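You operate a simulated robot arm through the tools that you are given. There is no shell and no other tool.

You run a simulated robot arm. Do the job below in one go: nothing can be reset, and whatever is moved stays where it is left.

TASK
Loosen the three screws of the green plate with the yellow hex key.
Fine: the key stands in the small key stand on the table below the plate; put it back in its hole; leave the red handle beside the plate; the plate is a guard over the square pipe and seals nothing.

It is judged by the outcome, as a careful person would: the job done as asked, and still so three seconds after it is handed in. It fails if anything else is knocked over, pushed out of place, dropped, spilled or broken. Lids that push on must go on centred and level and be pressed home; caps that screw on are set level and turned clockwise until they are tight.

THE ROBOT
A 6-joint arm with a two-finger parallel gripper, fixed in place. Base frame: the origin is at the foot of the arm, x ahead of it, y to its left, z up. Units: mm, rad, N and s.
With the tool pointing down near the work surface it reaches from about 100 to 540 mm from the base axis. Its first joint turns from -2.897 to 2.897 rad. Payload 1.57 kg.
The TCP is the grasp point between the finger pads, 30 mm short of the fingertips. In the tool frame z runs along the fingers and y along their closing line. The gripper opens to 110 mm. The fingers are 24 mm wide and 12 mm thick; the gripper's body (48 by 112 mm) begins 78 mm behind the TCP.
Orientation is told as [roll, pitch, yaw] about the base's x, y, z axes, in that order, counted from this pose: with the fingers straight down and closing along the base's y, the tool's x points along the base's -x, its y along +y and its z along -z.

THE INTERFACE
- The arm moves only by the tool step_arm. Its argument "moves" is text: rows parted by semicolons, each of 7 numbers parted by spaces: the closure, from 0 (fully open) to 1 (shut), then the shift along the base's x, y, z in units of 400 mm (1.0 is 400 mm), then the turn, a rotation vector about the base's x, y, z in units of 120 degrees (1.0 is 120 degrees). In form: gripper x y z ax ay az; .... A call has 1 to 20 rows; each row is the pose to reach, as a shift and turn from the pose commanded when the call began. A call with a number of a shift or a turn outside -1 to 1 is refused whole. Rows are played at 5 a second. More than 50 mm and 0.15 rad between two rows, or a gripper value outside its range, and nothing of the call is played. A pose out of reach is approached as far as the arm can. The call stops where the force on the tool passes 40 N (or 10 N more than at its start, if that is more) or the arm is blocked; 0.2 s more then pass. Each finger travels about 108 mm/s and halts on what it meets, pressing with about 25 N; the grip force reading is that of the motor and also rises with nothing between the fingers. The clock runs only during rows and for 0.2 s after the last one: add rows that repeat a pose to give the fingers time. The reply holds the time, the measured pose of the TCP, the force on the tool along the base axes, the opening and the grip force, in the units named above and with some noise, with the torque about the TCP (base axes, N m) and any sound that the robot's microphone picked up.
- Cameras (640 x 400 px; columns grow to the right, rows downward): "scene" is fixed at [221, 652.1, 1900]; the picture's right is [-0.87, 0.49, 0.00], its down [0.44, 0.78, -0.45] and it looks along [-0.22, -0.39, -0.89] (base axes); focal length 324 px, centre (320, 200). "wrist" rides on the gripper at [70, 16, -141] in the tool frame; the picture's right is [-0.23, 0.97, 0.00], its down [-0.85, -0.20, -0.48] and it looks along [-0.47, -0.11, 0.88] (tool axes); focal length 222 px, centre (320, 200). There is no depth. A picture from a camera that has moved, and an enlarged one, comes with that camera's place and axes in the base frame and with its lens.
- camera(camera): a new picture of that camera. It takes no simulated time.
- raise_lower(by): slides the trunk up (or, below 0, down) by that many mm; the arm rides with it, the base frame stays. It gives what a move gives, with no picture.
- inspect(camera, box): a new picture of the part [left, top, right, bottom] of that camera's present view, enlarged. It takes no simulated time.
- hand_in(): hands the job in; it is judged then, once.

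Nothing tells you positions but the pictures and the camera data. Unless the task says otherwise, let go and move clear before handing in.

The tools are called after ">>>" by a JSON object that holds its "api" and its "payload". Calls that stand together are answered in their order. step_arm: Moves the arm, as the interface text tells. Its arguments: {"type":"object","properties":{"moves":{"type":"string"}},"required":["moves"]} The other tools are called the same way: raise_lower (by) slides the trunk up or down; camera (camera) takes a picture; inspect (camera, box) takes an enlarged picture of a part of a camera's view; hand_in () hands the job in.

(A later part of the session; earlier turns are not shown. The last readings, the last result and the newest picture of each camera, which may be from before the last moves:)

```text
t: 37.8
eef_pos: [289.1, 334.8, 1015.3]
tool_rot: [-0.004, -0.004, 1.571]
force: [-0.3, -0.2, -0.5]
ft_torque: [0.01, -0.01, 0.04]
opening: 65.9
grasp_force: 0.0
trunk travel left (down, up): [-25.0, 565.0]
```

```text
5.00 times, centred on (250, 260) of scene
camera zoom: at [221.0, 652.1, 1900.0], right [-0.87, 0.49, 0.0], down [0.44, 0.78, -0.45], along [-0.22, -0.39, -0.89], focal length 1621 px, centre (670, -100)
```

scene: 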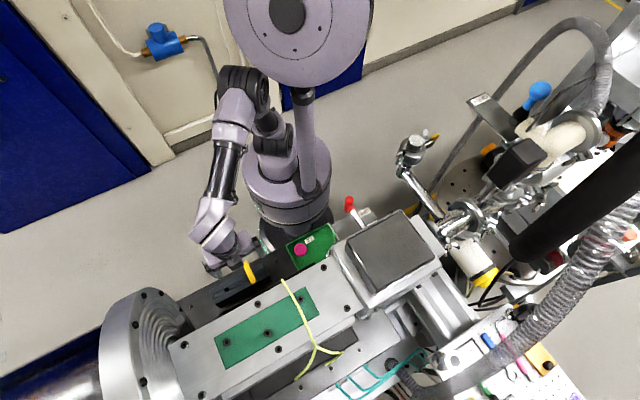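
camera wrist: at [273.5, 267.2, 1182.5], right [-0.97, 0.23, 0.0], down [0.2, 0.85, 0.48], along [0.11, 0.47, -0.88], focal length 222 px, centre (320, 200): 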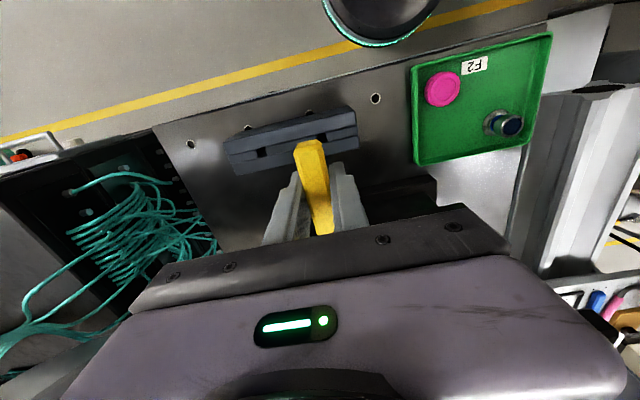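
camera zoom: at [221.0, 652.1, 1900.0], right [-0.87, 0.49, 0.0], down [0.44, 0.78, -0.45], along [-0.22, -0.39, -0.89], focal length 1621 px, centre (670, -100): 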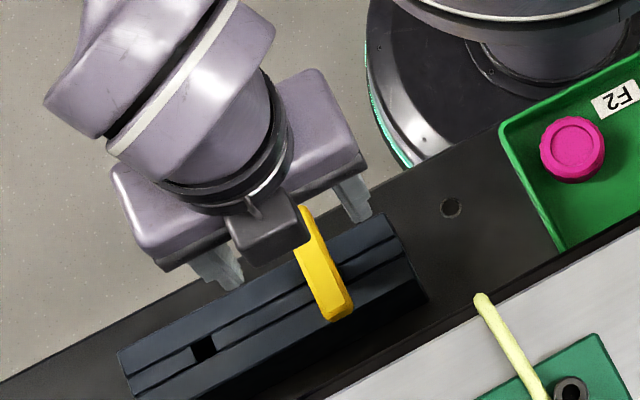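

The key stands back in its hole, upright. Now I'll level the tool, open fully, and turn back to yaw 0 to grip the bar by its ends.

>>> {"api": "step_arm", "payload": {"moves": "0.2 0 0 0 0.0017 0.0022 0; 0 0 0 0 0.0017 0.0022 0; 0 0 0 0 0.0017 0.0022 0"}}

>>> {"api": "step_arm", "payload": {"moves": "0 0 0 0 0 0 -0.07; 0 0 0 0 0 0 -0.14; 0 0 0 0 0 0 -0.21; 0 0 0 0 0 0 -0.28; 0 0 0 0 0 0 -0.35; 0 0 0 0 0 0 -0.42; 0 0 0 0 0 0 -0.49; 0 0 0 0 0 0 -0.56; 0 0 0 0 0 0 -0.63; 0 0 0 0 0 0 -0.7; 0 0 0 0 0 0 -0.75; 0 0 0 0 0 0 -0.75; 0 0 0 0 0 0 -0.75"}}

>>> {"api": "camera", "payload": {"camera": "wrist"}}

>>> {"api": "inspect", "payload": {"camera": "wrist", "box": [215, 80, 425, 220]}}

>>> {"api": "camera", "payload": {"camera": "scene"}}

```text
t: 38.6
eef_pos: [288.7, 334.7, 1014.6]
tool_rot: [0.001, -0.009, 1.568]
force: [0.1, 0.3, -0.2]
ft_torque: [0.0, 0.01, -0.02]
opening: 110.2
grasp_force: 0.1
trunk travel left (down, up): [-25.0, 565.0]
```

```text
t: 41.4
eef_pos: [287.8, 336.7, 1014.2]
tool_rot: [0.002, -0.01, -0.001]
force: [0.1, 0.0, -0.2]
ft_torque: [-0.02, -0.01, -0.02]
opening: 110.2
grasp_force: 0.0
trunk travel left (down, up): [-25.0, 565.0]
```

```text
taken
camera wrist: at [216.3, 352.7, 1156.2], right [0.23, 0.97, 0.0], down [0.85, -0.2, 0.49], along [0.47, -0.11, -0.87], focal length 222 px, centre (320, 200)
```

wrist: 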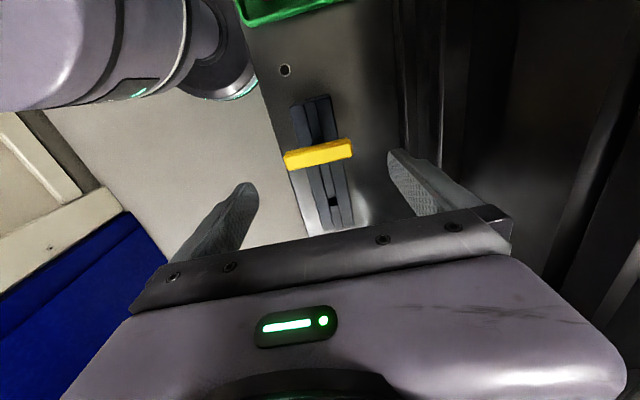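

```text
2.86 times, centred on (320, 150) of wrist
camera zoom: at [216.3, 352.7, 1156.2], right [0.23, 0.97, 0.0], down [0.85, -0.2, 0.49], along [0.47, -0.11, -0.87], focal length 635 px, centre (320, 343)
```

zoom: 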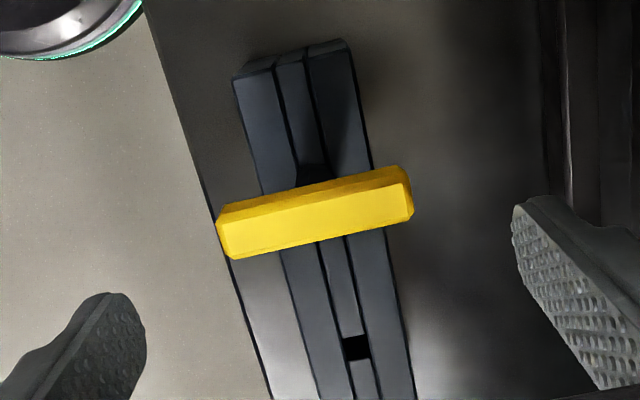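

```text
taken
```

scene: 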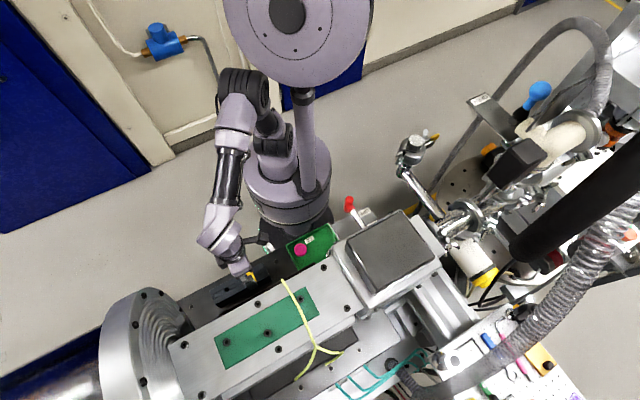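

The bar lies along y and is centred to within about 2 mm. I'll correct the small tilt, come down part way, and recheck.

>>> {"api": "step_arm", "payload": {"moves": "0 0 0 0 -0.0005 0.0045 0; 0 0 0 -0.06 -0.0005 0.0045 0; 0 0 0 -0.12 -0.0005 0.0045 0; 0 0 0 -0.12 -0.0005 0.0045 0; 0 0 0 -0.12 -0.0005 0.0045 0"}}

>>> {"api": "inspect", "payload": {"camera": "wrist", "box": [215, 100, 425, 240]}}

```text
t: 42.6
eef_pos: [287.6, 337.5, 966.5]
tool_rot: [-0.001, 0.001, -0.001]
force: [-1.1, -0.8, -0.4]
ft_torque: [0.03, -0.01, 0.01]
opening: 109.9
grasp_force: 0.0
trunk travel left (down, up): [-25.0, 565.0]
```

```text
2.86 times, centred on (320, 170) of wrist
camera zoom: at [216.7, 353.9, 1108.6], right [0.23, 0.97, 0.0], down [0.86, -0.2, 0.48], along [0.47, -0.11, -0.88], focal length 635 px, centre (320, 286)
```

zoom: 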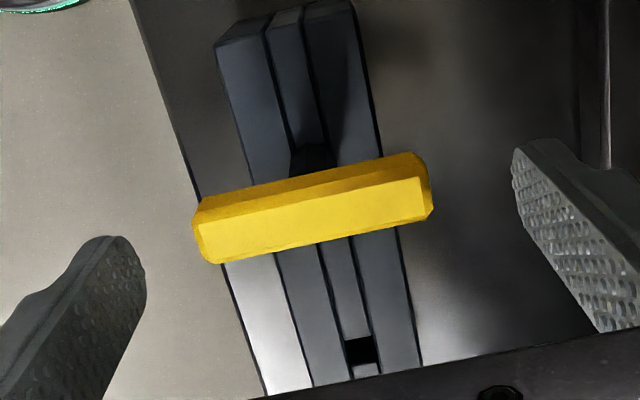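

I'll shift y by −2 mm, descend so the bar is at pad height, and close on the ends.

>>> {"api": "step_arm", "payload": {"moves": "0 0.002 -0.0055 0 0 0 0; 0 0.002 -0.0055 -0.06 0 0 0; 0 0.002 -0.0055 -0.124 0 0 0; 0 0.002 -0.0055 -0.124 0 0 0"}}

>>> {"api": "inspect", "payload": {"camera": "wrist", "box": [215, 100, 425, 240]}}

>>> {"api": "step_arm", "payload": {"moves": "0.15 0 0 0 0 0 0; 0.3 0 0 0 0 0 0; 0.5 0 0 0 0 0 0; 1 0 0 0 0 0 0; 1 0 0 0 0 0 0"}}

>>> {"api": "inspect", "payload": {"camera": "wrist", "box": [215, 100, 425, 240]}}

```text
t: 43.6
eef_pos: [289.2, 333.7, 915.5]
tool_rot: [0.0, 0.001, 0.0]
force: [0.6, -0.4, -0.9]
ft_torque: [0.01, 0.03, -0.01]
opening: 110.0
grasp_force: 0.1
trunk travel left (down, up): [-25.0, 565.0]
```

```text
2.86 times, centred on (320, 170) of wrist
camera zoom: at [218.3, 350.9, 1057.9], right [0.23, 0.97, 0.0], down [0.86, -0.2, 0.48], along [0.47, -0.11, -0.88], focal length 635 px, centre (320, 286)
```

zoom: 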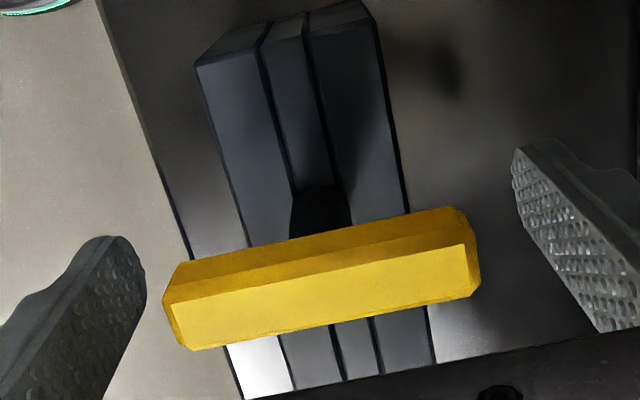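

```text
t: 44.8
eef_pos: [288.7, 334.3, 917.2]
tool_rot: [-0.001, 0.001, 0.002]
force: [0.2, -0.3, 0.5]
ft_torque: [0.0, -0.02, 0.01]
opening: 71.3
grasp_force: 24.1
trunk travel left (down, up): [-25.0, 565.0]
```

```text
2.86 times, centred on (320, 170) of wrist
camera zoom: at [218.3, 350.9, 1058.2], right [0.23, 0.97, 0.0], down [0.86, -0.2, 0.48], along [0.47, -0.11, -0.88], focal length 635 px, centre (320, 286)
```

zoom: 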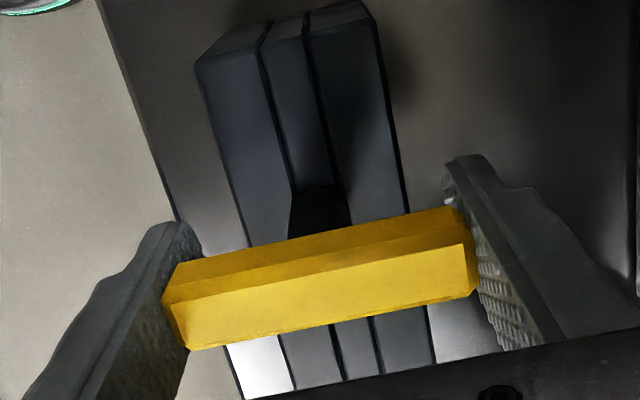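

Gripped at 71.3 mm and the bar did not move. Camera reference for re-seating: (218.3, 350.9, 1058.2) at yaw 0. I'll lift slowly.

>>> {"api": "step_arm", "payload": {"moves": "1 0 0 0.01 0 0 0; 1 0 0 0.025 0 0 0; 1 0 0 0.05 0 0 0; 1 0 0 0.075 0 0 0; 1 0 0 0.1 0 0 0; 1 0 0 0.125 0 0 0; 1 0 0 0.15 0 0 0; 1 0 0 0.2 0 0 0; 1 0 0 0.25 0 0 0; 1 0 0 0.3 0 0 0; 1 0 0 0.3 0 0 0"}}

>>> {"api": "inspect", "payload": {"camera": "wrist", "box": [215, 80, 425, 220]}}

```text
t: 47.2
eef_pos: [287.7, 333.9, 1038.4]
tool_rot: [0.0, 0.001, 0.001]
force: [-0.3, 0.1, -0.8]
ft_torque: [0.0, 0.02, -0.02]
opening: 71.3
grasp_force: 25.0
trunk travel left (down, up): [-25.0, 565.0]
```

```text
2.86 times, centred on (320, 150) of wrist
camera zoom: at [217.7, 350.6, 1180.5], right [0.23, 0.97, 0.0], down [0.86, -0.2, 0.48], along [0.47, -0.11, -0.88], focal length 635 px, centre (320, 343)
```

zoom: 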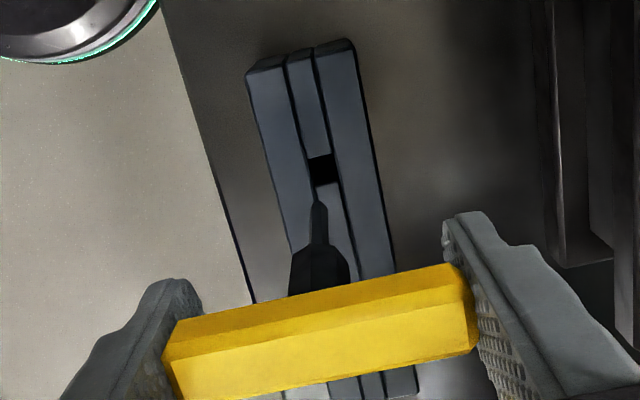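

Now the shaft and its thin hex tip are clearly visible to the wrist camera. I'll raise the trunk back to its original height and then go over to the plate.

>>> {"api": "raise_lower", "payload": {"by": 500}}

>>> {"api": "camera", "payload": {"camera": "wrist"}}

>>> {"api": "inspect", "payload": {"camera": "wrist", "box": [280, 110, 360, 190]}}

>>> {"api": "camera", "payload": {"camera": "scene"}}

```text
refused: 500 is not a number from -400 to 400
```

```text
taken
camera wrist: at [217.7, 350.6, 1180.5], right [0.23, 0.97, 0.0], down [0.86, -0.2, 0.48], along [0.47, -0.11, -0.88], focal length 222 px, centre (320, 200)
```

wrist: 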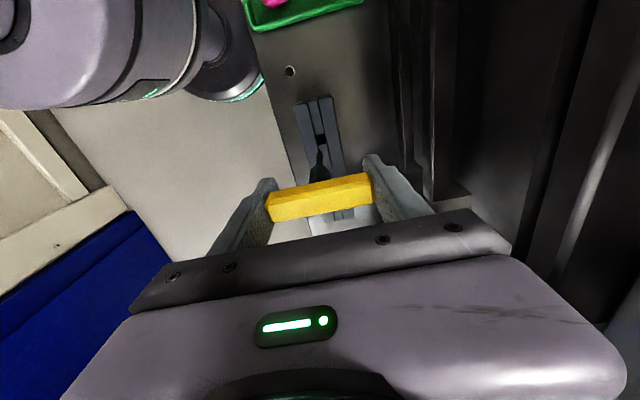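

```text
5.00 times, centred on (320, 150) of wrist
camera zoom: at [217.7, 350.6, 1180.5], right [0.23, 0.97, 0.0], down [0.86, -0.2, 0.48], along [0.47, -0.11, -0.88], focal length 1111 px, centre (320, 450)
```

zoom: 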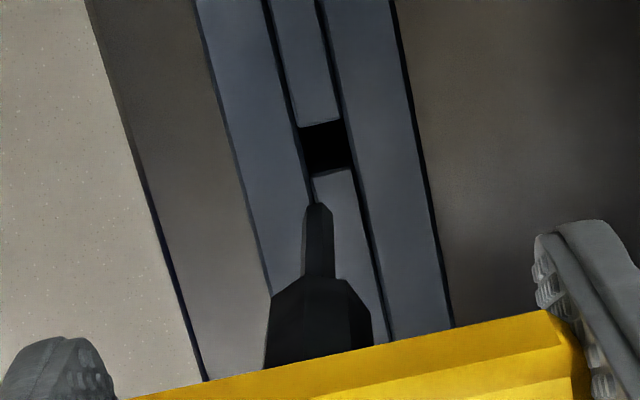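

```text
taken
```

scene: 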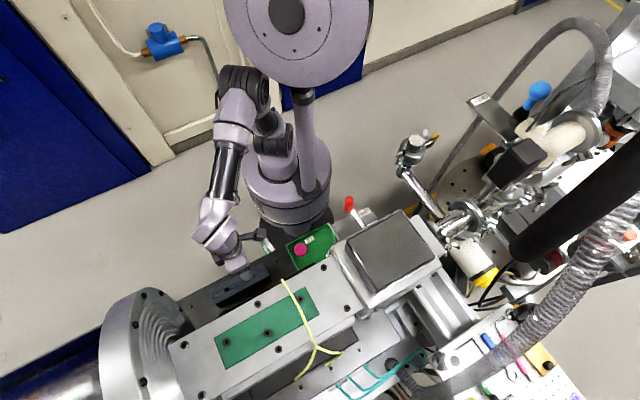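

>>> {"api": "raise_lower", "payload": {"by": 350}}

>>> {"api": "raise_lower", "payload": {"by": 150}}

>>> {"api": "inspect", "payload": {"camera": "wrist", "box": [300, 130, 340, 180]}}

>>> {"api": "inspect", "payload": {"camera": "scene", "box": [90, 40, 290, 240]}}

```text
t: 50.6
eef_pos: [288.4, 333.0, 1387.1]
tool_rot: [-0.001, 0.001, 0.0]
force: [-0.8, 0.2, 0.5]
ft_torque: [-0.03, 0.01, -0.01]
opening: 71.6
grasp_force: 24.8
trunk travel left (down, up): [-375.0, 215.0]
```

```text
t: 52.4
eef_pos: [288.1, 333.2, 1537.4]
tool_rot: [0.0, -0.001, 0.0]
force: [-0.9, 0.1, 0.3]
ft_torque: [0.01, -0.04, 0.01]
opening: 71.5
grasp_force: 25.0
trunk travel left (down, up): [-525.0, 65.0]
```

```text
8.00 times, centred on (320, 155) of wrist
camera zoom: at [217.6, 350.7, 1680.5], right [0.23, 0.97, 0.0], down [0.86, -0.2, 0.48], along [0.47, -0.11, -0.88], focal length 1777 px, centre (320, 560)
```

zoom: 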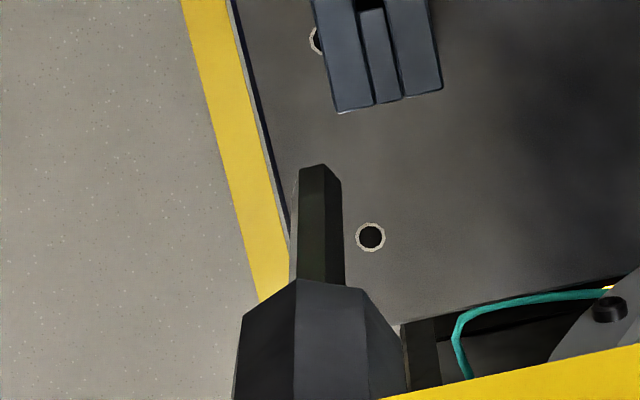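

```text
2.00 times, centred on (190, 140) of scene
camera zoom: at [221.0, 652.1, 1900.0], right [-0.87, 0.49, 0.0], down [0.44, 0.78, -0.45], along [-0.22, -0.39, -0.89], focal length 648 px, centre (580, 320)
```

zoom: 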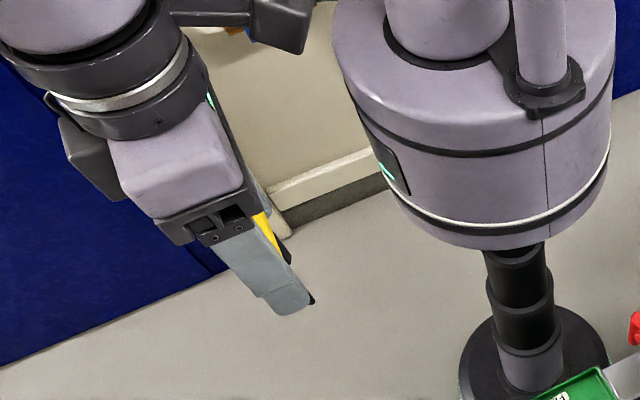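

>>> {"api": "inspect", "payload": {"camera": "wrist", "box": [313, 146, 329, 156]}}

```text
16.00 times, centred on (321, 151) of wrist
camera zoom: at [217.6, 350.7, 1680.5], right [0.23, 0.97, 0.0], down [0.86, -0.2, 0.48], along [0.47, -0.11, -0.88], focal length 3554 px, centre (304, 984)
```

zoom: 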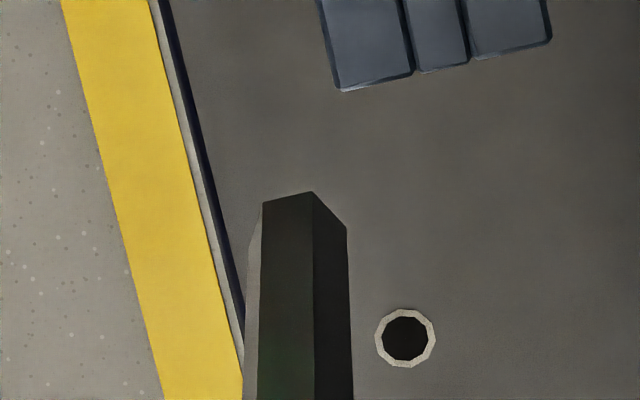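

The hex tip is now measurable: about 6 mm across flats, with its flats parallel to the bar and facing ±x at yaw 0. Next I'll move over the middle screw, staying high.

>>> {"api": "step_arm", "payload": {"moves": "1 -0.003 0.1 0 0 0 0; 1 -0.006 0.2 0 0 0 0; 1 -0.009 0.3 0 0 0 0; 1 -0.012 0.4 0 0 0 0; 1 -0.014 0.5 0 0 0 0; 1 -0.014 0.5675 0 0 0 0; 1 -0.014 0.5675 0 0 0 0; 1 -0.014 0.5675 0 0 0 0"}}

>>> {"api": "camera", "payload": {"camera": "wrist"}}

>>> {"api": "camera", "payload": {"camera": "scene"}}

>>> {"api": "inspect", "payload": {"camera": "wrist", "box": [270, 90, 370, 190]}}

```text
t: 54.2
eef_pos: [280.2, 561.1, 1537.4]
tool_rot: [0.0, 0.002, 0.0]
force: [-0.7, 0.8, -0.5]
ft_torque: [-0.01, 0.05, 0.0]
opening: 71.1
grasp_force: 25.1
trunk travel left (down, up): [-525.0, 65.0]
```

```text
taken
camera wrist: at [209.9, 578.6, 1680.0], right [0.23, 0.97, 0.0], down [0.86, -0.2, 0.48], along [0.46, -0.11, -0.88], focal length 222 px, centre (320, 200)
```

wrist: 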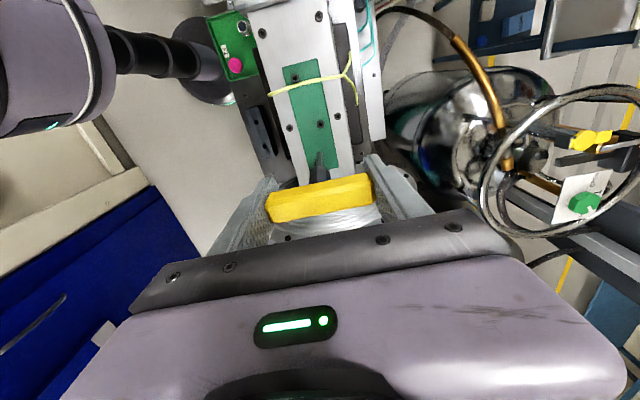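

```text
taken
```

scene: 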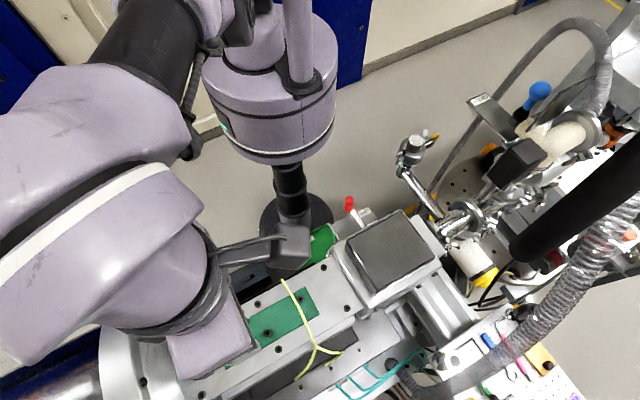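

```text
4.00 times, centred on (320, 140) of wrist
camera zoom: at [209.9, 578.6, 1680.0], right [0.23, 0.97, 0.0], down [0.86, -0.2, 0.48], along [0.46, -0.11, -0.88], focal length 888 px, centre (320, 440)
```

zoom: 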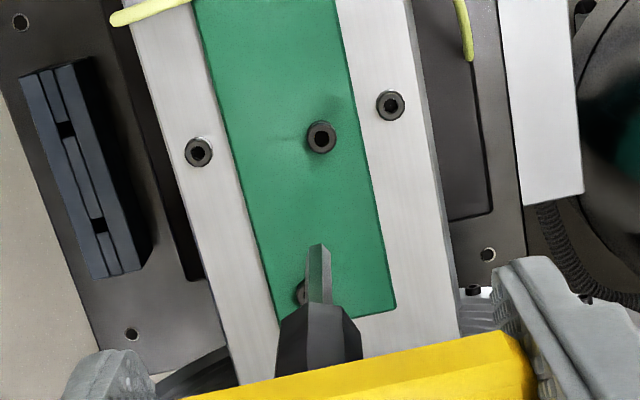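

The middle screw is in view just above the key tip. I'll zoom on its socket to see the hex orientation.

>>> {"api": "inspect", "payload": {"camera": "wrist", "box": [313, 119, 329, 129]}}

>>> {"api": "inspect", "payload": {"camera": "wrist", "box": [285, 64, 309, 79]}}

>>> {"api": "inspect", "payload": {"camera": "scene", "box": [296, 288, 312, 298]}}

```text
16.00 times, centred on (321, 124) of wrist
camera zoom: at [209.9, 578.6, 1680.0], right [0.23, 0.97, 0.0], down [0.86, -0.2, 0.48], along [0.46, -0.11, -0.88], focal length 3554 px, centre (304, 1416)
```

zoom: 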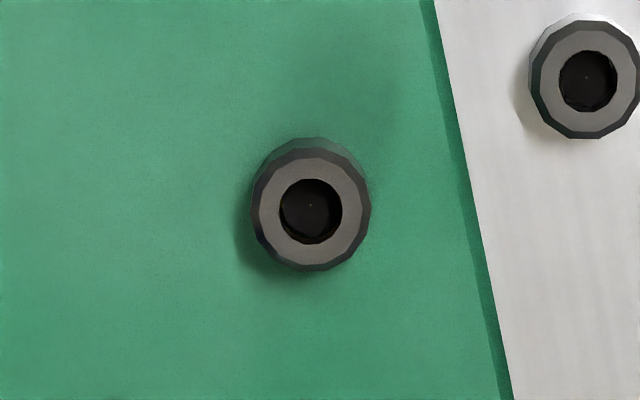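

```text
16.00 times, centred on (297, 72) of wrist
camera zoom: at [209.9, 578.6, 1680.0], right [0.23, 0.97, 0.0], down [0.86, -0.2, 0.48], along [0.46, -0.11, -0.88], focal length 3554 px, centre (688, 2256)
```

zoom: 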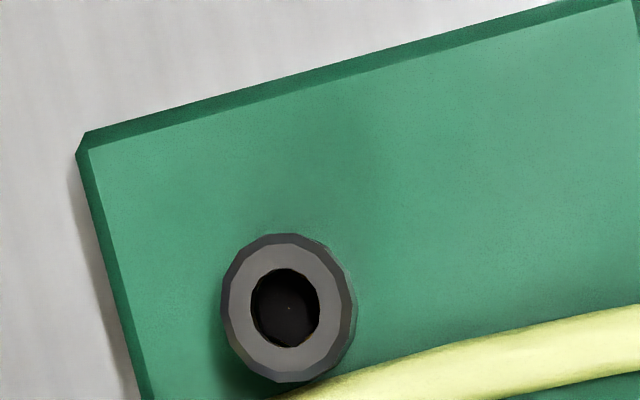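

```text
16.00 times, centred on (304, 293) of scene
camera zoom: at [221.0, 652.1, 1900.0], right [-0.87, 0.49, 0.0], down [0.44, 0.78, -0.45], along [-0.22, -0.39, -0.89], focal length 5188 px, centre (576, -1288)
```

zoom: 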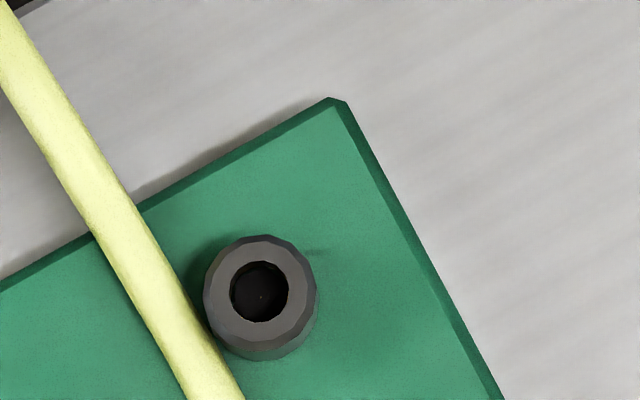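

The socket is about 7 mm in diameter. The tip is about 235 mm below the camera, so it's about 180 mm above the screw. I'll descend 150 mm with a small x correction and re-measure.

>>> {"api": "step_arm", "payload": {"moves": "1 0.003 0.0005 -0.1 0 0 0; 1 0.006 0.001 -0.2 0 0 0; 1 0.007 0.0015 -0.3 0 0 0; 1 0.007 0.0015 -0.375 0 0 0; 1 0.007 0.0015 -0.375 0 0 0; 1 0.007 0.0015 -0.375 0 0 0"}}

>>> {"api": "camera", "payload": {"camera": "wrist"}}

>>> {"api": "inspect", "payload": {"camera": "wrist", "box": [300, 130, 340, 155]}}

>>> {"api": "camera", "payload": {"camera": "scene"}}

```text
t: 55.6
eef_pos: [284.6, 561.1, 1387.6]
tool_rot: [-0.001, 0.001, -0.001]
force: [-1.2, 0.5, -0.1]
ft_torque: [0.0, 0.0, -0.02]
opening: 71.5
grasp_force: 25.2
trunk travel left (down, up): [-525.0, 65.0]
```

```text
taken
camera wrist: at [214.0, 577.9, 1529.8], right [0.23, 0.97, 0.0], down [0.86, -0.2, 0.48], along [0.47, -0.11, -0.88], focal length 222 px, centre (320, 200)
```

wrist: 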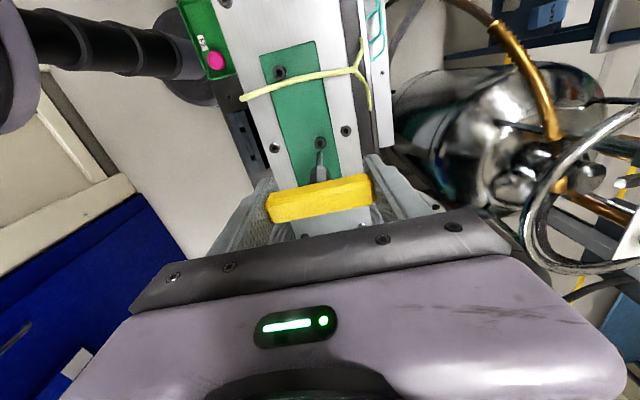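

```text
16.00 times, centred on (320, 142) of wrist
camera zoom: at [214.0, 577.9, 1529.8], right [0.23, 0.97, 0.0], down [0.86, -0.2, 0.48], along [0.47, -0.11, -0.88], focal length 3554 px, centre (320, 1120)
```

zoom: 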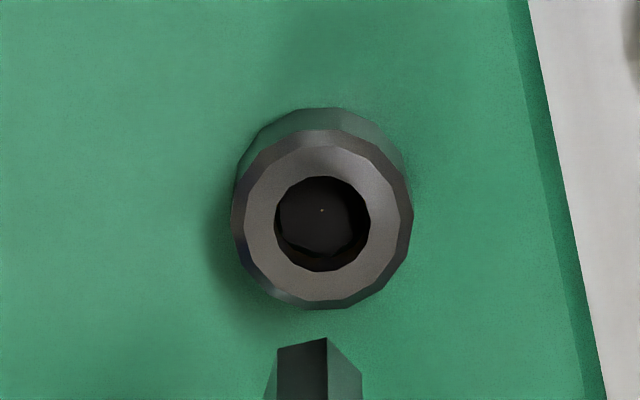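

```text
taken
```

scene: 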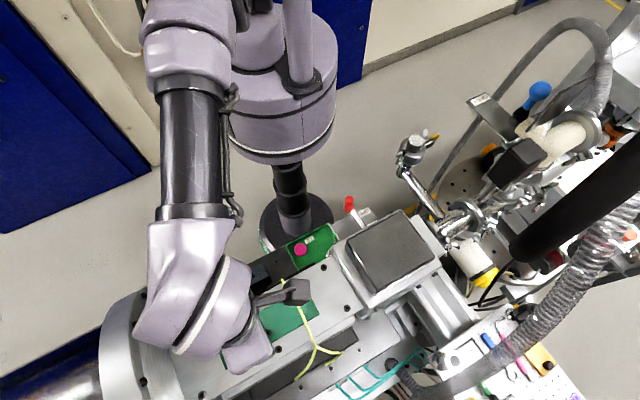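

The gap is about 36 mm and the tip is within about 1 mm laterally. I'll apply the correction and descend another 25 mm.

>>> {"api": "step_arm", "payload": {"moves": "1 -0.002 0.0025 -0.03 0 0 0; 1 -0.002 0.0025 -0.0625 0 0 0; 1 -0.002 0.0025 -0.0625 0 0 0;1 -0.002 0.0025 -0.0625 0 0 0"}}

>>> {"api": "inspect", "payload": {"camera": "wrist", "box": [300, 138, 340, 163]}}

```text
t: 56.6
eef_pos: [283.5, 561.8, 1362.3]
tool_rot: [0.0, 0.0, 0.0]
force: [0.4, -0.9, -0.6]
ft_torque: [-0.02, -0.01, 0.0]
opening: 71.2
grasp_force: 24.8
trunk travel left (down, up): [-525.0, 65.0]
```

```text
16.00 times, centred on (320, 150) of wrist
camera zoom: at [213.5, 578.8, 1504.3], right [0.23, 0.97, 0.0], down [0.86, -0.2, 0.48], along [0.47, -0.11, -0.88], focal length 3554 px, centre (320, 992)
```

zoom: 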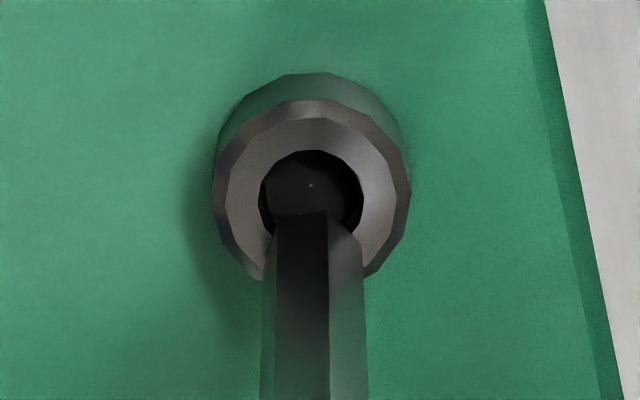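

Tip and socket centre agree to about 0.2 mm, with a gap of about 10 mm. I'll close most of it and check again.

>>> {"api": "step_arm", "payload": {"moves": "1 0 0 -0.01 0 0 0; 1 0 0 -0.02 0 0 0; 1 0 0 -0.02 0 0 0"}}

>>> {"api": "inspect", "payload": {"camera": "wrist", "box": [300, 138, 340, 163]}}

```text
t: 57.4
eef_pos: [284.7, 562.2, 1356.0]
tool_rot: [0.004, 0.001, 0.0]
force: [0.5, 1.9, 19.1]
ft_torque: [0.18, -0.02, -0.01]
opening: 71.2
grasp_force: 24.5
trunk travel left (down, up): [-525.0, 65.0]
```

```text
16.00 times, centred on (320, 150) of wrist
camera zoom: at [213.1, 577.7, 1499.1], right [0.23, 0.97, 0.0], down [0.85, -0.2, 0.48], along [0.47, -0.11, -0.88], focal length 3554 px, centre (320, 992)
```

zoom: 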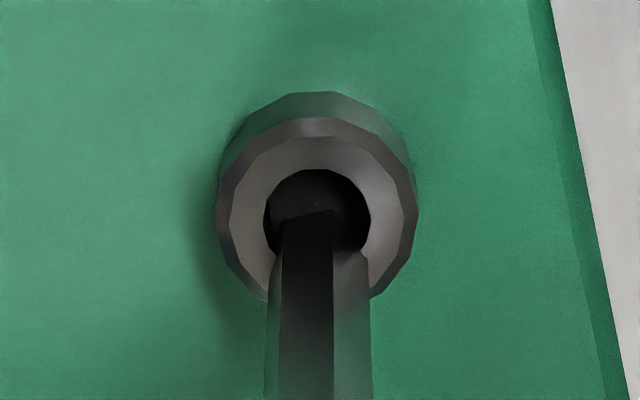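

The tip touched the rim lightly, about 2.3 mm too far to +x. I'll back off, correct, and recheck.

>>> {"api": "step_arm", "payload": {"moves": "1 0 0 0.012 0 0 0; 1 -0.0057 0.0012 0.015 0 0 0; 1 -0.0057 0.0012 0.015 0 0 0"}}

>>> {"api": "inspect", "payload": {"camera": "wrist", "box": [300, 138, 340, 163]}}

```text
t: 58.2
eef_pos: [282.4, 562.4, 1359.5]
tool_rot: [0.0, 0.001, 0.001]
force: [-2.3, -0.5, -3.8]
ft_torque: [-0.01, 0.17, -0.01]
opening: 71.5
grasp_force: 25.6
trunk travel left (down, up): [-525.0, 65.0]
```

```text
16.00 times, centred on (320, 150) of wrist
camera zoom: at [211.8, 579.3, 1502.8], right [0.23, 0.97, 0.0], down [0.86, -0.2, 0.48], along [0.46, -0.11, -0.88], focal length 3554 px, centre (320, 992)
```

zoom: 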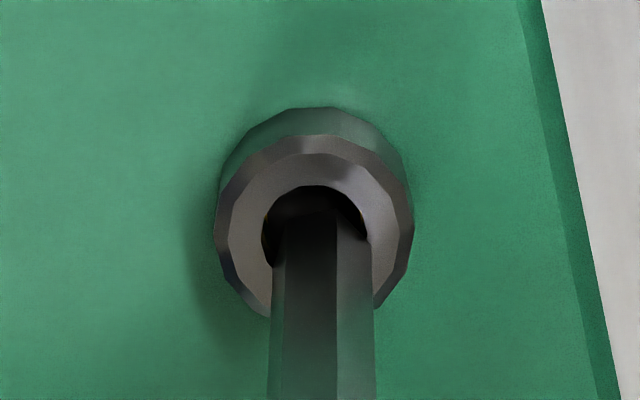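

>>> {"api": "step_arm", "payload": {"moves": "1 0 0 0 0 0 0; 1 0 0 0 0 0 0"}}

>>> {"api": "inspect", "payload": {"camera": "wrist", "box": [310, 143, 330, 156]}}

>>> {"api": "inspect", "payload": {"camera": "wrist", "box": [270, 120, 370, 190]}}

```text
t: 58.8
eef_pos: [282.0, 561.9, 1360.2]
tool_rot: [0.001, -0.001, -0.001]
force: [-2.9, -0.9, -4.7]
ft_torque: [-0.07, 0.18, -0.02]
opening: 71.4
grasp_force: 24.8
trunk travel left (down, up): [-525.0, 65.0]
```

```text
16.00 times, centred on (320, 150) of wrist
camera zoom: at [211.6, 579.3, 1503.3], right [0.23, 0.97, 0.0], down [0.86, -0.2, 0.48], along [0.47, -0.11, -0.88], focal length 3554 px, centre (320, 1008)
```

zoom: 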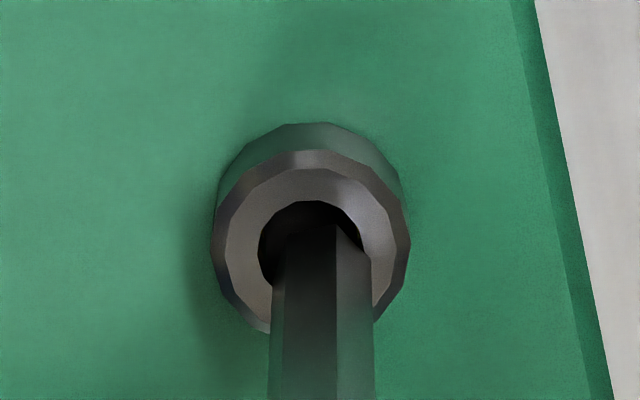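

```text
5.71 times, centred on (320, 155) of wrist
camera zoom: at [211.6, 579.3, 1503.3], right [0.23, 0.97, 0.0], down [0.86, -0.2, 0.48], along [0.47, -0.11, -0.88], focal length 1269 px, centre (320, 457)
```

zoom: 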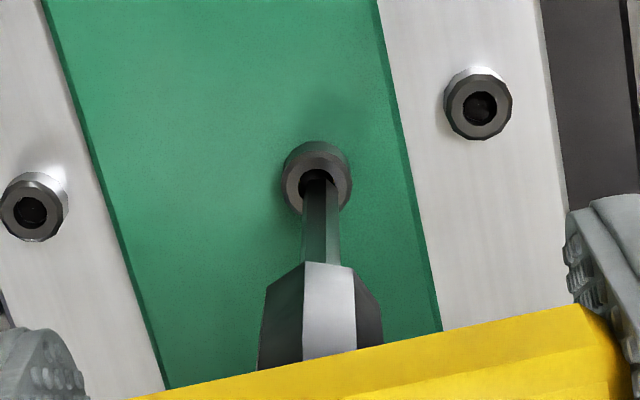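

There's a steady small pull toward −x and down, so the tip seems to be engaging the socket. I'll nudge it that way and ease down.

>>> {"api": "step_arm", "payload": {"moves": "1 -0.001 -0.0005 -0.003 0 0 0; 1 -0.001 -0.0005 -0.006 0 0 0; 1 -0.001 -0.0005 -0.006 0 0 0"}}

>>> {"api": "inspect", "payload": {"camera": "wrist", "box": [300, 138, 340, 163]}}

```text
t: 59.6
eef_pos: [282.3, 561.7, 1358.9]
tool_rot: [0.0, 0.001, 0.0]
force: [-0.8, -0.6, -2.1]
ft_torque: [-0.06, 0.15, 0.02]
opening: 71.8
grasp_force: 25.0
trunk travel left (down, up): [-525.0, 65.0]
```

```text
16.00 times, centred on (320, 150) of wrist
camera zoom: at [211.4, 579.3, 1501.3], right [0.23, 0.97, 0.0], down [0.86, -0.2, 0.48], along [0.47, -0.11, -0.88], focal length 3554 px, centre (320, 992)
```

zoom: 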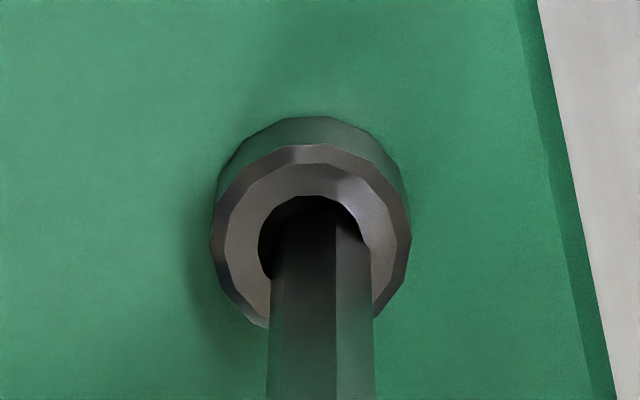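

The tip is inside the socket. I'll continue down in small steps until it bottoms.

>>> {"api": "step_arm", "payload": {"moves": "1 -0.0005 0 -0.003 0 0 0; 1 -0.0005 0 -0.006 0 0 0; 1 -0.0005 0 -0.006 0 0 0"}}

>>> {"api": "step_arm", "payload": {"moves": "1 -0.0005 0 -0.003 0 0 0; 1 -0.0005 0 -0.006 0 0 0; 1 -0.0005 0 -0.006 0 0 0"}}

>>> {"api": "inspect", "payload": {"camera": "wrist", "box": [300, 138, 340, 163]}}

```text
t: 60.4
eef_pos: [281.3, 560.6, 1357.3]
tool_rot: [0.0, 0.0, -0.001]
force: [-1.2, -0.5, 3.7]
ft_torque: [0.05, 0.07, -0.02]
opening: 71.2
grasp_force: 25.0
trunk travel left (down, up): [-525.0, 65.0]
```

```text
t: 61.2
eef_pos: [281.6, 561.4, 1355.4]
tool_rot: [0.003, 0.001, 0.001]
force: [0.8, 1.0, 22.7]
ft_torque: [0.16, -0.02, -0.03]
opening: 71.7
grasp_force: 24.7
trunk travel left (down, up): [-525.0, 65.0]
```

```text
16.00 times, centred on (320, 150) of wrist
camera zoom: at [210.4, 577.5, 1498.1], right [0.23, 0.97, 0.0], down [0.85, -0.2, 0.48], along [0.47, -0.11, -0.88], focal length 3554 px, centre (320, 992)
```

zoom: 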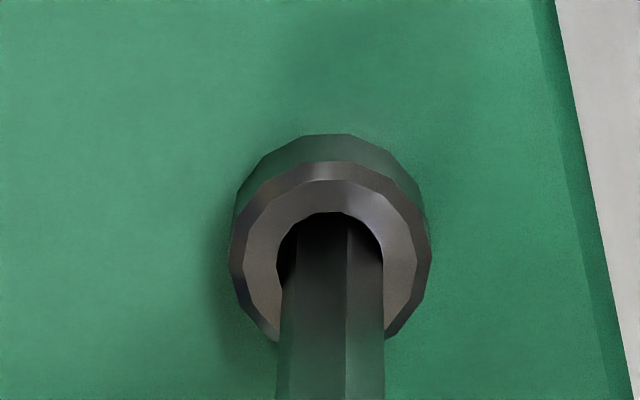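

It bottoms at about 22 N. I'm not sure it's seated in the hex rather than resting on a ledge, so I'll look at the socket geometry on neighbouring screws.

>>> {"api": "inspect", "payload": {"camera": "wrist", "box": [343, 131, 355, 139]}}

>>> {"api": "inspect", "payload": {"camera": "wrist", "box": [258, 50, 298, 80]}}

>>> {"api": "inspect", "payload": {"camera": "wrist", "box": [310, 140, 330, 170]}}

```text
16.00 times, centred on (349, 135) of wrist
camera zoom: at [210.4, 577.5, 1498.1], right [0.23, 0.97, 0.0], down [0.85, -0.2, 0.48], along [0.47, -0.11, -0.88], focal length 3554 px, centre (-144, 1240)
```

zoom: 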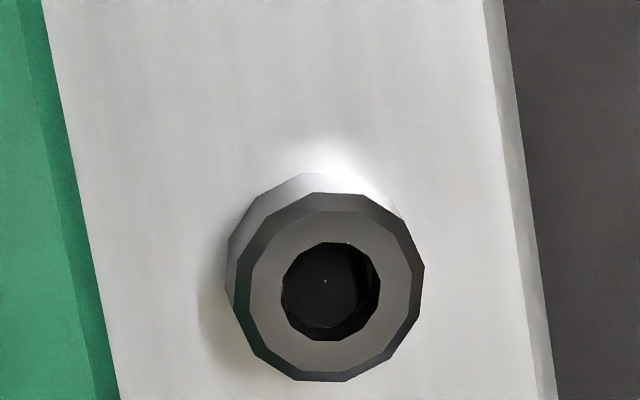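

```text
13.33 times, centred on (278, 65) of wrist
camera zoom: at [210.4, 577.5, 1498.1], right [0.23, 0.97, 0.0], down [0.85, -0.2, 0.48], along [0.47, -0.11, -0.88], focal length 2962 px, centre (880, 2000)
```

zoom: 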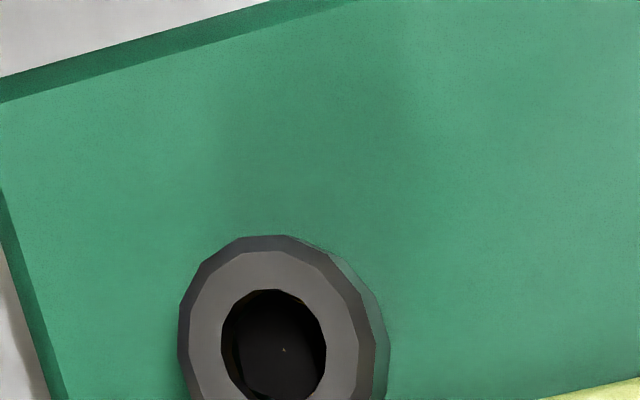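

```text
13.33 times, centred on (320, 155) of wrist
camera zoom: at [210.4, 577.5, 1498.1], right [0.23, 0.97, 0.0], down [0.85, -0.2, 0.48], along [0.47, -0.11, -0.88], focal length 2962 px, centre (320, 800)
```

zoom: 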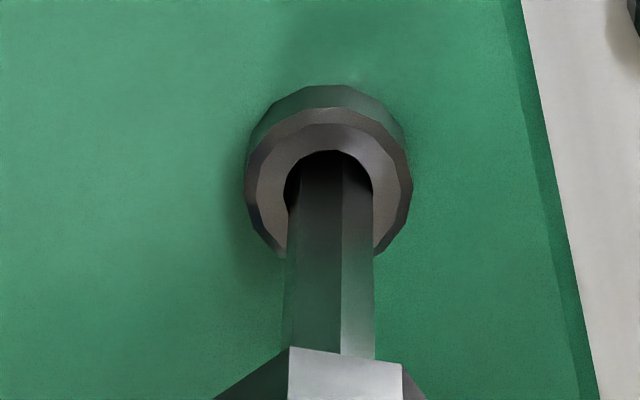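

Visually the tip end is hidden inside the socket. I'll test by turning counter-clockwise a little and watching the torque about z.

>>> {"api": "step_arm", "payload": {"moves": "1 0 0 0.002 0 0 0.02; 1 0 0 0.002 0 0 0.04; 1 0 0 0.002 0 0 0.06; 1 0 0 0.002 0 0 0.08;1 0 0 0.002 0 0 0.08"}}

>>> {"api": "inspect", "payload": {"camera": "wrist", "box": [300, 138, 340, 163]}}

>>> {"api": "inspect", "payload": {"camera": "wrist", "box": [250, 110, 390, 220]}}

```text
t: 62.4
eef_pos: [281.5, 560.2, 1356.0]
tool_rot: [0.002, 0.0, 0.167]
force: [2.8, 0.1, 19.1]
ft_torque: [0.09, -0.23, -0.03]
opening: 71.6
grasp_force: 25.1
trunk travel left (down, up): [-525.0, 65.0]
```

```text
16.00 times, centred on (320, 150) of wrist
camera zoom: at [208.3, 565.9, 1498.0], right [0.06, 1.0, 0.0], down [0.88, -0.05, 0.48], along [0.48, -0.03, -0.88], focal length 3554 px, centre (320, 992)
```

zoom: 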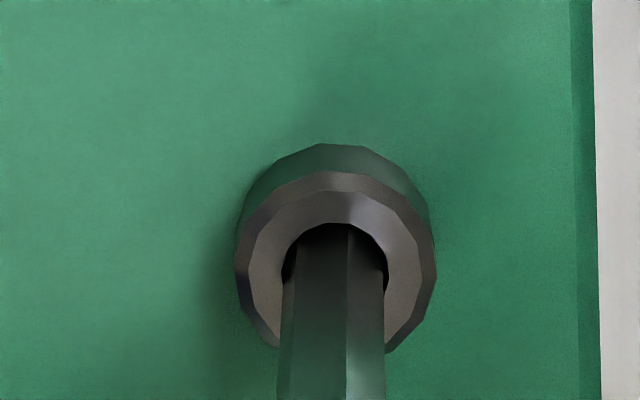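

```text
3.64 times, centred on (320, 165) of wrist
camera zoom: at [208.3, 565.9, 1498.0], right [0.06, 1.0, 0.0], down [0.88, -0.05, 0.48], along [0.48, -0.03, -0.88], focal length 808 px, centre (320, 327)
```

zoom: 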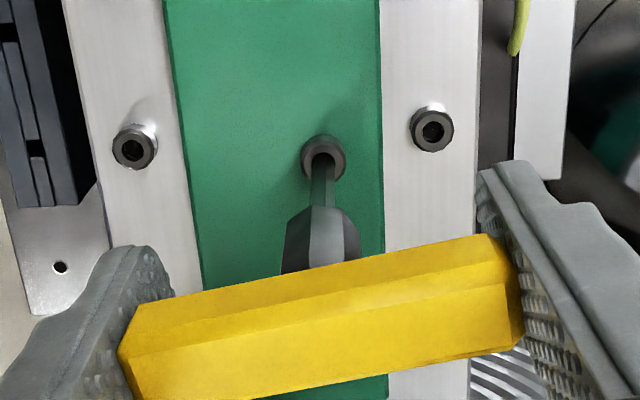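

Turning is free with no torque, so the hex isn't keyed in yet. The tip is resting at the entry. I'll keep light pressure and turn slowly until it drops in.

>>> {"api": "step_arm", "payload": {"moves": "1 0 0 0 0 0 0.02; 1 0 0 0 0 0 0.04; 1 0 0 0 0 0 0.06; 1 0 0 0 0 0 0.08;1 0 0 0 0 0 0.08"}}

>>> {"api": "step_arm", "payload": {"moves": "1 0 0 0 0 0 0.02; 1 0 0 0 0 0 0.04; 1 0 0 0 0 0 0.06; 1 0 0 0 0 0 0.08;1 0 0 0 0 0 0.08"}}

>>> {"api": "step_arm", "payload": {"moves": "1 0 0 0 0 0 0.02; 1 0 0 0 0 0 0.04; 1 0 0 0 0 0 0.06; 1 0 0 0 0 0 0.08;1 0 0 0 0 0 0.08"}}

>>> {"api": "inspect", "payload": {"camera": "wrist", "box": [300, 138, 340, 163]}}

```text
t: 63.6
eef_pos: [281.0, 560.5, 1355.9]
tool_rot: [0.002, -0.001, 0.335]
force: [0.3, 1.5, 18.8]
ft_torque: [0.09, -0.16, -0.07]
opening: 71.4
grasp_force: 24.9
trunk travel left (down, up): [-525.0, 65.0]
```

```text
t: 64.8
eef_pos: [281.4, 559.9, 1355.9]
tool_rot: [0.001, 0.001, 0.504]
force: [0.2, 0.8, 16.0]
ft_torque: [0.04, 0.02, -0.06]
opening: 70.9
grasp_force: 24.8
trunk travel left (down, up): [-525.0, 65.0]
```

```text
t: 66.0
eef_pos: [282.6, 562.7, 1355.3]
tool_rot: [0.0, 0.003, 0.67]
force: [1.0, 0.2, -1.2]
ft_torque: [0.03, -0.03, -0.02]
opening: 73.1
grasp_force: 24.3
trunk travel left (down, up): [-525.0, 65.0]
```

```text
16.00 times, centred on (320, 150) of wrist
camera zoom: at [216.2, 532.6, 1497.4], right [-0.43, 0.9, 0.0], down [0.79, 0.38, 0.48], along [0.43, 0.2, -0.88], focal length 3554 px, centre (320, 992)
```

zoom: 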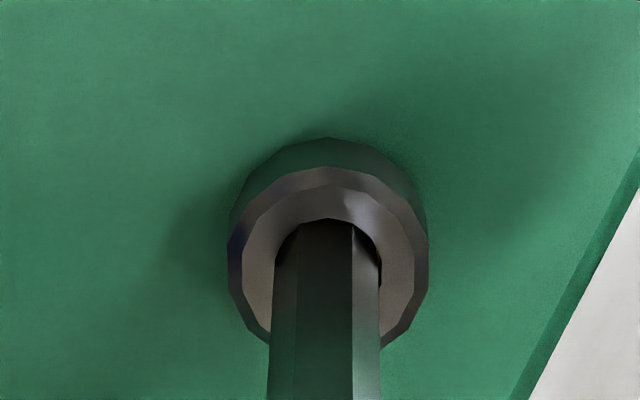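

The force dropped to zero, so it dropped in at about yaw 0.5–0.67. The opening rose to 73.1, so the bar is slightly rotated between the pads. I'll look wider.

>>> {"api": "inspect", "payload": {"camera": "wrist", "box": [250, 120, 390, 220]}}

>>> {"api": "camera", "payload": {"camera": "scene"}}

```text
4.00 times, centred on (320, 170) of wrist
camera zoom: at [216.2, 532.6, 1497.4], right [-0.43, 0.9, 0.0], down [0.79, 0.38, 0.48], along [0.43, 0.2, -0.88], focal length 888 px, centre (320, 320)
```

zoom: 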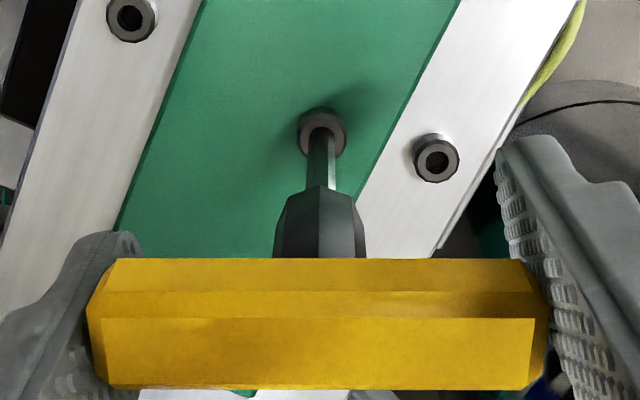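

```text
taken
```

scene: 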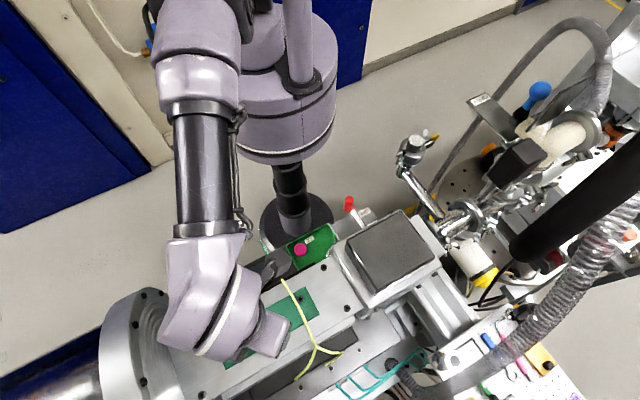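

>>> {"api": "inspect", "payload": {"camera": "wrist", "box": [300, 146, 340, 171]}}

```text
16.00 times, centred on (320, 158) of wrist
camera zoom: at [216.2, 532.6, 1497.4], right [-0.43, 0.9, 0.0], down [0.79, 0.38, 0.48], along [0.43, 0.2, -0.88], focal length 3554 px, centre (320, 864)
```

zoom: 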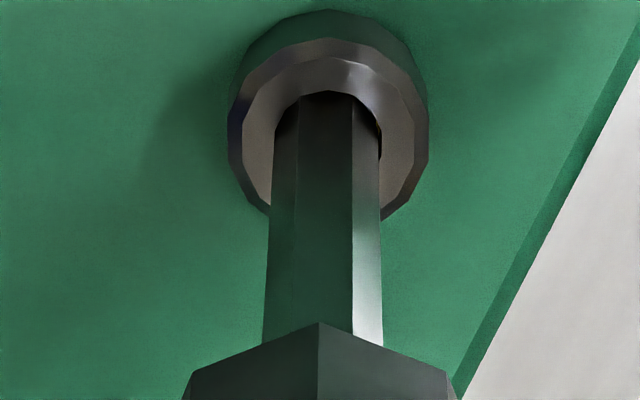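

The bar has swung about 13° in the pads while the key stayed put, so the hex seems to have caught at key angle of about 25°. I'll ease downward to see whether it goes deeper.

>>> {"api": "step_arm", "payload": {"moves": "1 0 0 -0.002 0 0 0; 1 0 0 -0.004 0 0 0; 1 0 0 -0.004 0 0 0"}}

>>> {"api": "inspect", "payload": {"camera": "wrist", "box": [300, 146, 340, 171]}}

```text
t: 66.8
eef_pos: [281.1, 563.1, 1355.7]
tool_rot: [0.0, -0.001, 0.669]
force: [1.2, 0.2, 3.4]
ft_torque: [0.03, -0.08, -0.03]
opening: 72.9
grasp_force: 25.5
trunk travel left (down, up): [-525.0, 65.0]
```

```text
16.00 times, centred on (320, 158) of wrist
camera zoom: at [215.8, 532.7, 1496.2], right [-0.43, 0.9, 0.0], down [0.79, 0.37, 0.48], along [0.43, 0.2, -0.88], focal length 3554 px, centre (320, 864)
```

zoom: 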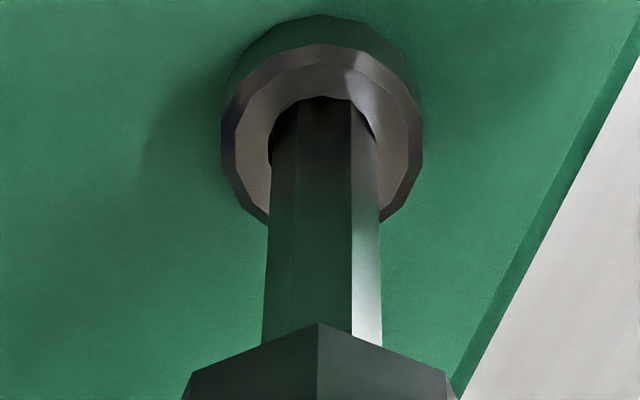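

It goes deeper with little force. Continuing down.

>>> {"api": "step_arm", "payload": {"moves": "1 0 0 -0.002 0 0 0; 1 0 0 -0.004 0 0 0; 1 0 0 -0.004 0 0 0"}}

>>> {"api": "step_arm", "payload": {"moves": "1 0 0 -0.002 0 0 0; 1 0 0 -0.004 0 0 0; 1 0 0 -0.004 0 0 0"}}

>>> {"api": "inspect", "payload": {"camera": "wrist", "box": [300, 146, 340, 171]}}

```text
t: 67.6
eef_pos: [281.1, 562.7, 1353.0]
tool_rot: [0.002, -0.002, 0.671]
force: [2.8, 4.7, 18.5]
ft_torque: [0.31, -0.2, -0.02]
opening: 73.3
grasp_force: 25.0
trunk travel left (down, up): [-525.0, 65.0]
```

```text
t: 68.4
eef_pos: [280.5, 561.9, 1351.5]
tool_rot: [0.003, -0.002, 0.669]
force: [-0.9, 1.6, 23.3]
ft_torque: [0.16, 0.09, -0.01]
opening: 73.2
grasp_force: 25.8
trunk travel left (down, up): [-525.0, 65.0]
```

```text
16.00 times, centred on (320, 158) of wrist
camera zoom: at [214.7, 530.6, 1493.4], right [-0.43, 0.9, 0.0], down [0.79, 0.37, 0.48], along [0.43, 0.21, -0.88], focal length 3554 px, centre (320, 864)
```

zoom: 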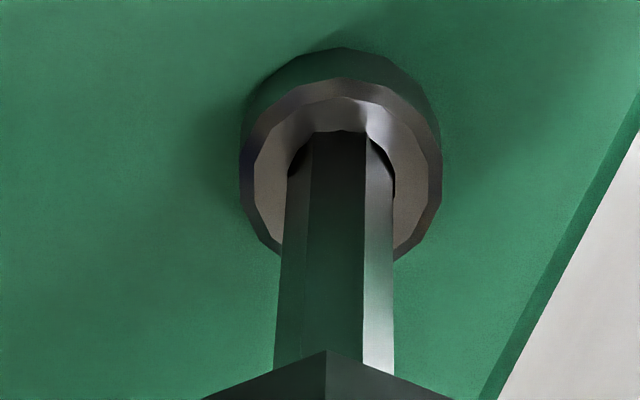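

The key is now about 5 mm deep in the socket and bottomed, so it's engaged and stands by itself. End-gripping gives too little torque. I'll unload, open, then use the two fingers diagonally against the bar's sides as a couple for turning. First I'll release gently.

>>> {"api": "step_arm", "payload": {"moves": "1 0 0 0.003 0 0 0; 1 0 0 0.006 0 0 0; 1 0 0 0.006 0 0 0"}}

>>> {"api": "step_arm", "payload": {"moves": "0.25 0 0 0 0 0 0; 0.2 0 0 0 0 0 0; 0.2 0 0 0 0 0 0;0.2 0 0 0 0 0 0"}}

>>> {"api": "inspect", "payload": {"camera": "wrist", "box": [240, 110, 400, 230]}}

```text
t: 69.2
eef_pos: [281.0, 561.7, 1351.4]
tool_rot: [0.0, 0.003, 0.67]
force: [-1.2, -0.5, 2.9]
ft_torque: [-0.15, 0.13, 0.01]
opening: 73.1
grasp_force: 25.2
trunk travel left (down, up): [-525.0, 65.0]
```

```text
t: 70.2
eef_pos: [282.4, 562.1, 1352.4]
tool_rot: [-0.001, -0.001, 0.672]
force: [-0.3, -0.5, 0.6]
ft_torque: [-0.05, 0.01, -0.04]
opening: 87.9
grasp_force: 0.0
trunk travel left (down, up): [-525.0, 65.0]
```

```text
3.33 times, centred on (320, 170) of wrist
camera zoom: at [216.3, 532.7, 1494.7], right [-0.43, 0.9, 0.0], down [0.79, 0.37, 0.48], along [0.43, 0.2, -0.88], focal length 740 px, centre (320, 300)
```

zoom: 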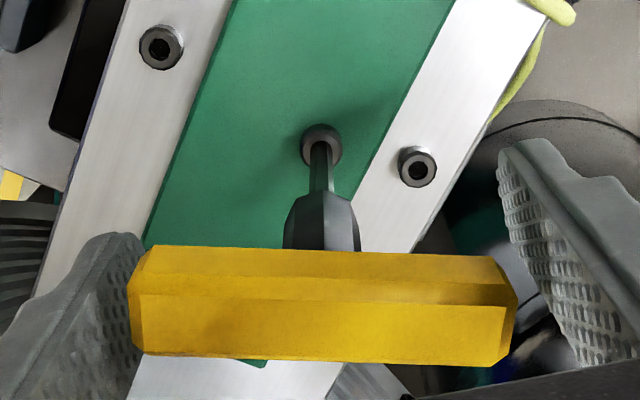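

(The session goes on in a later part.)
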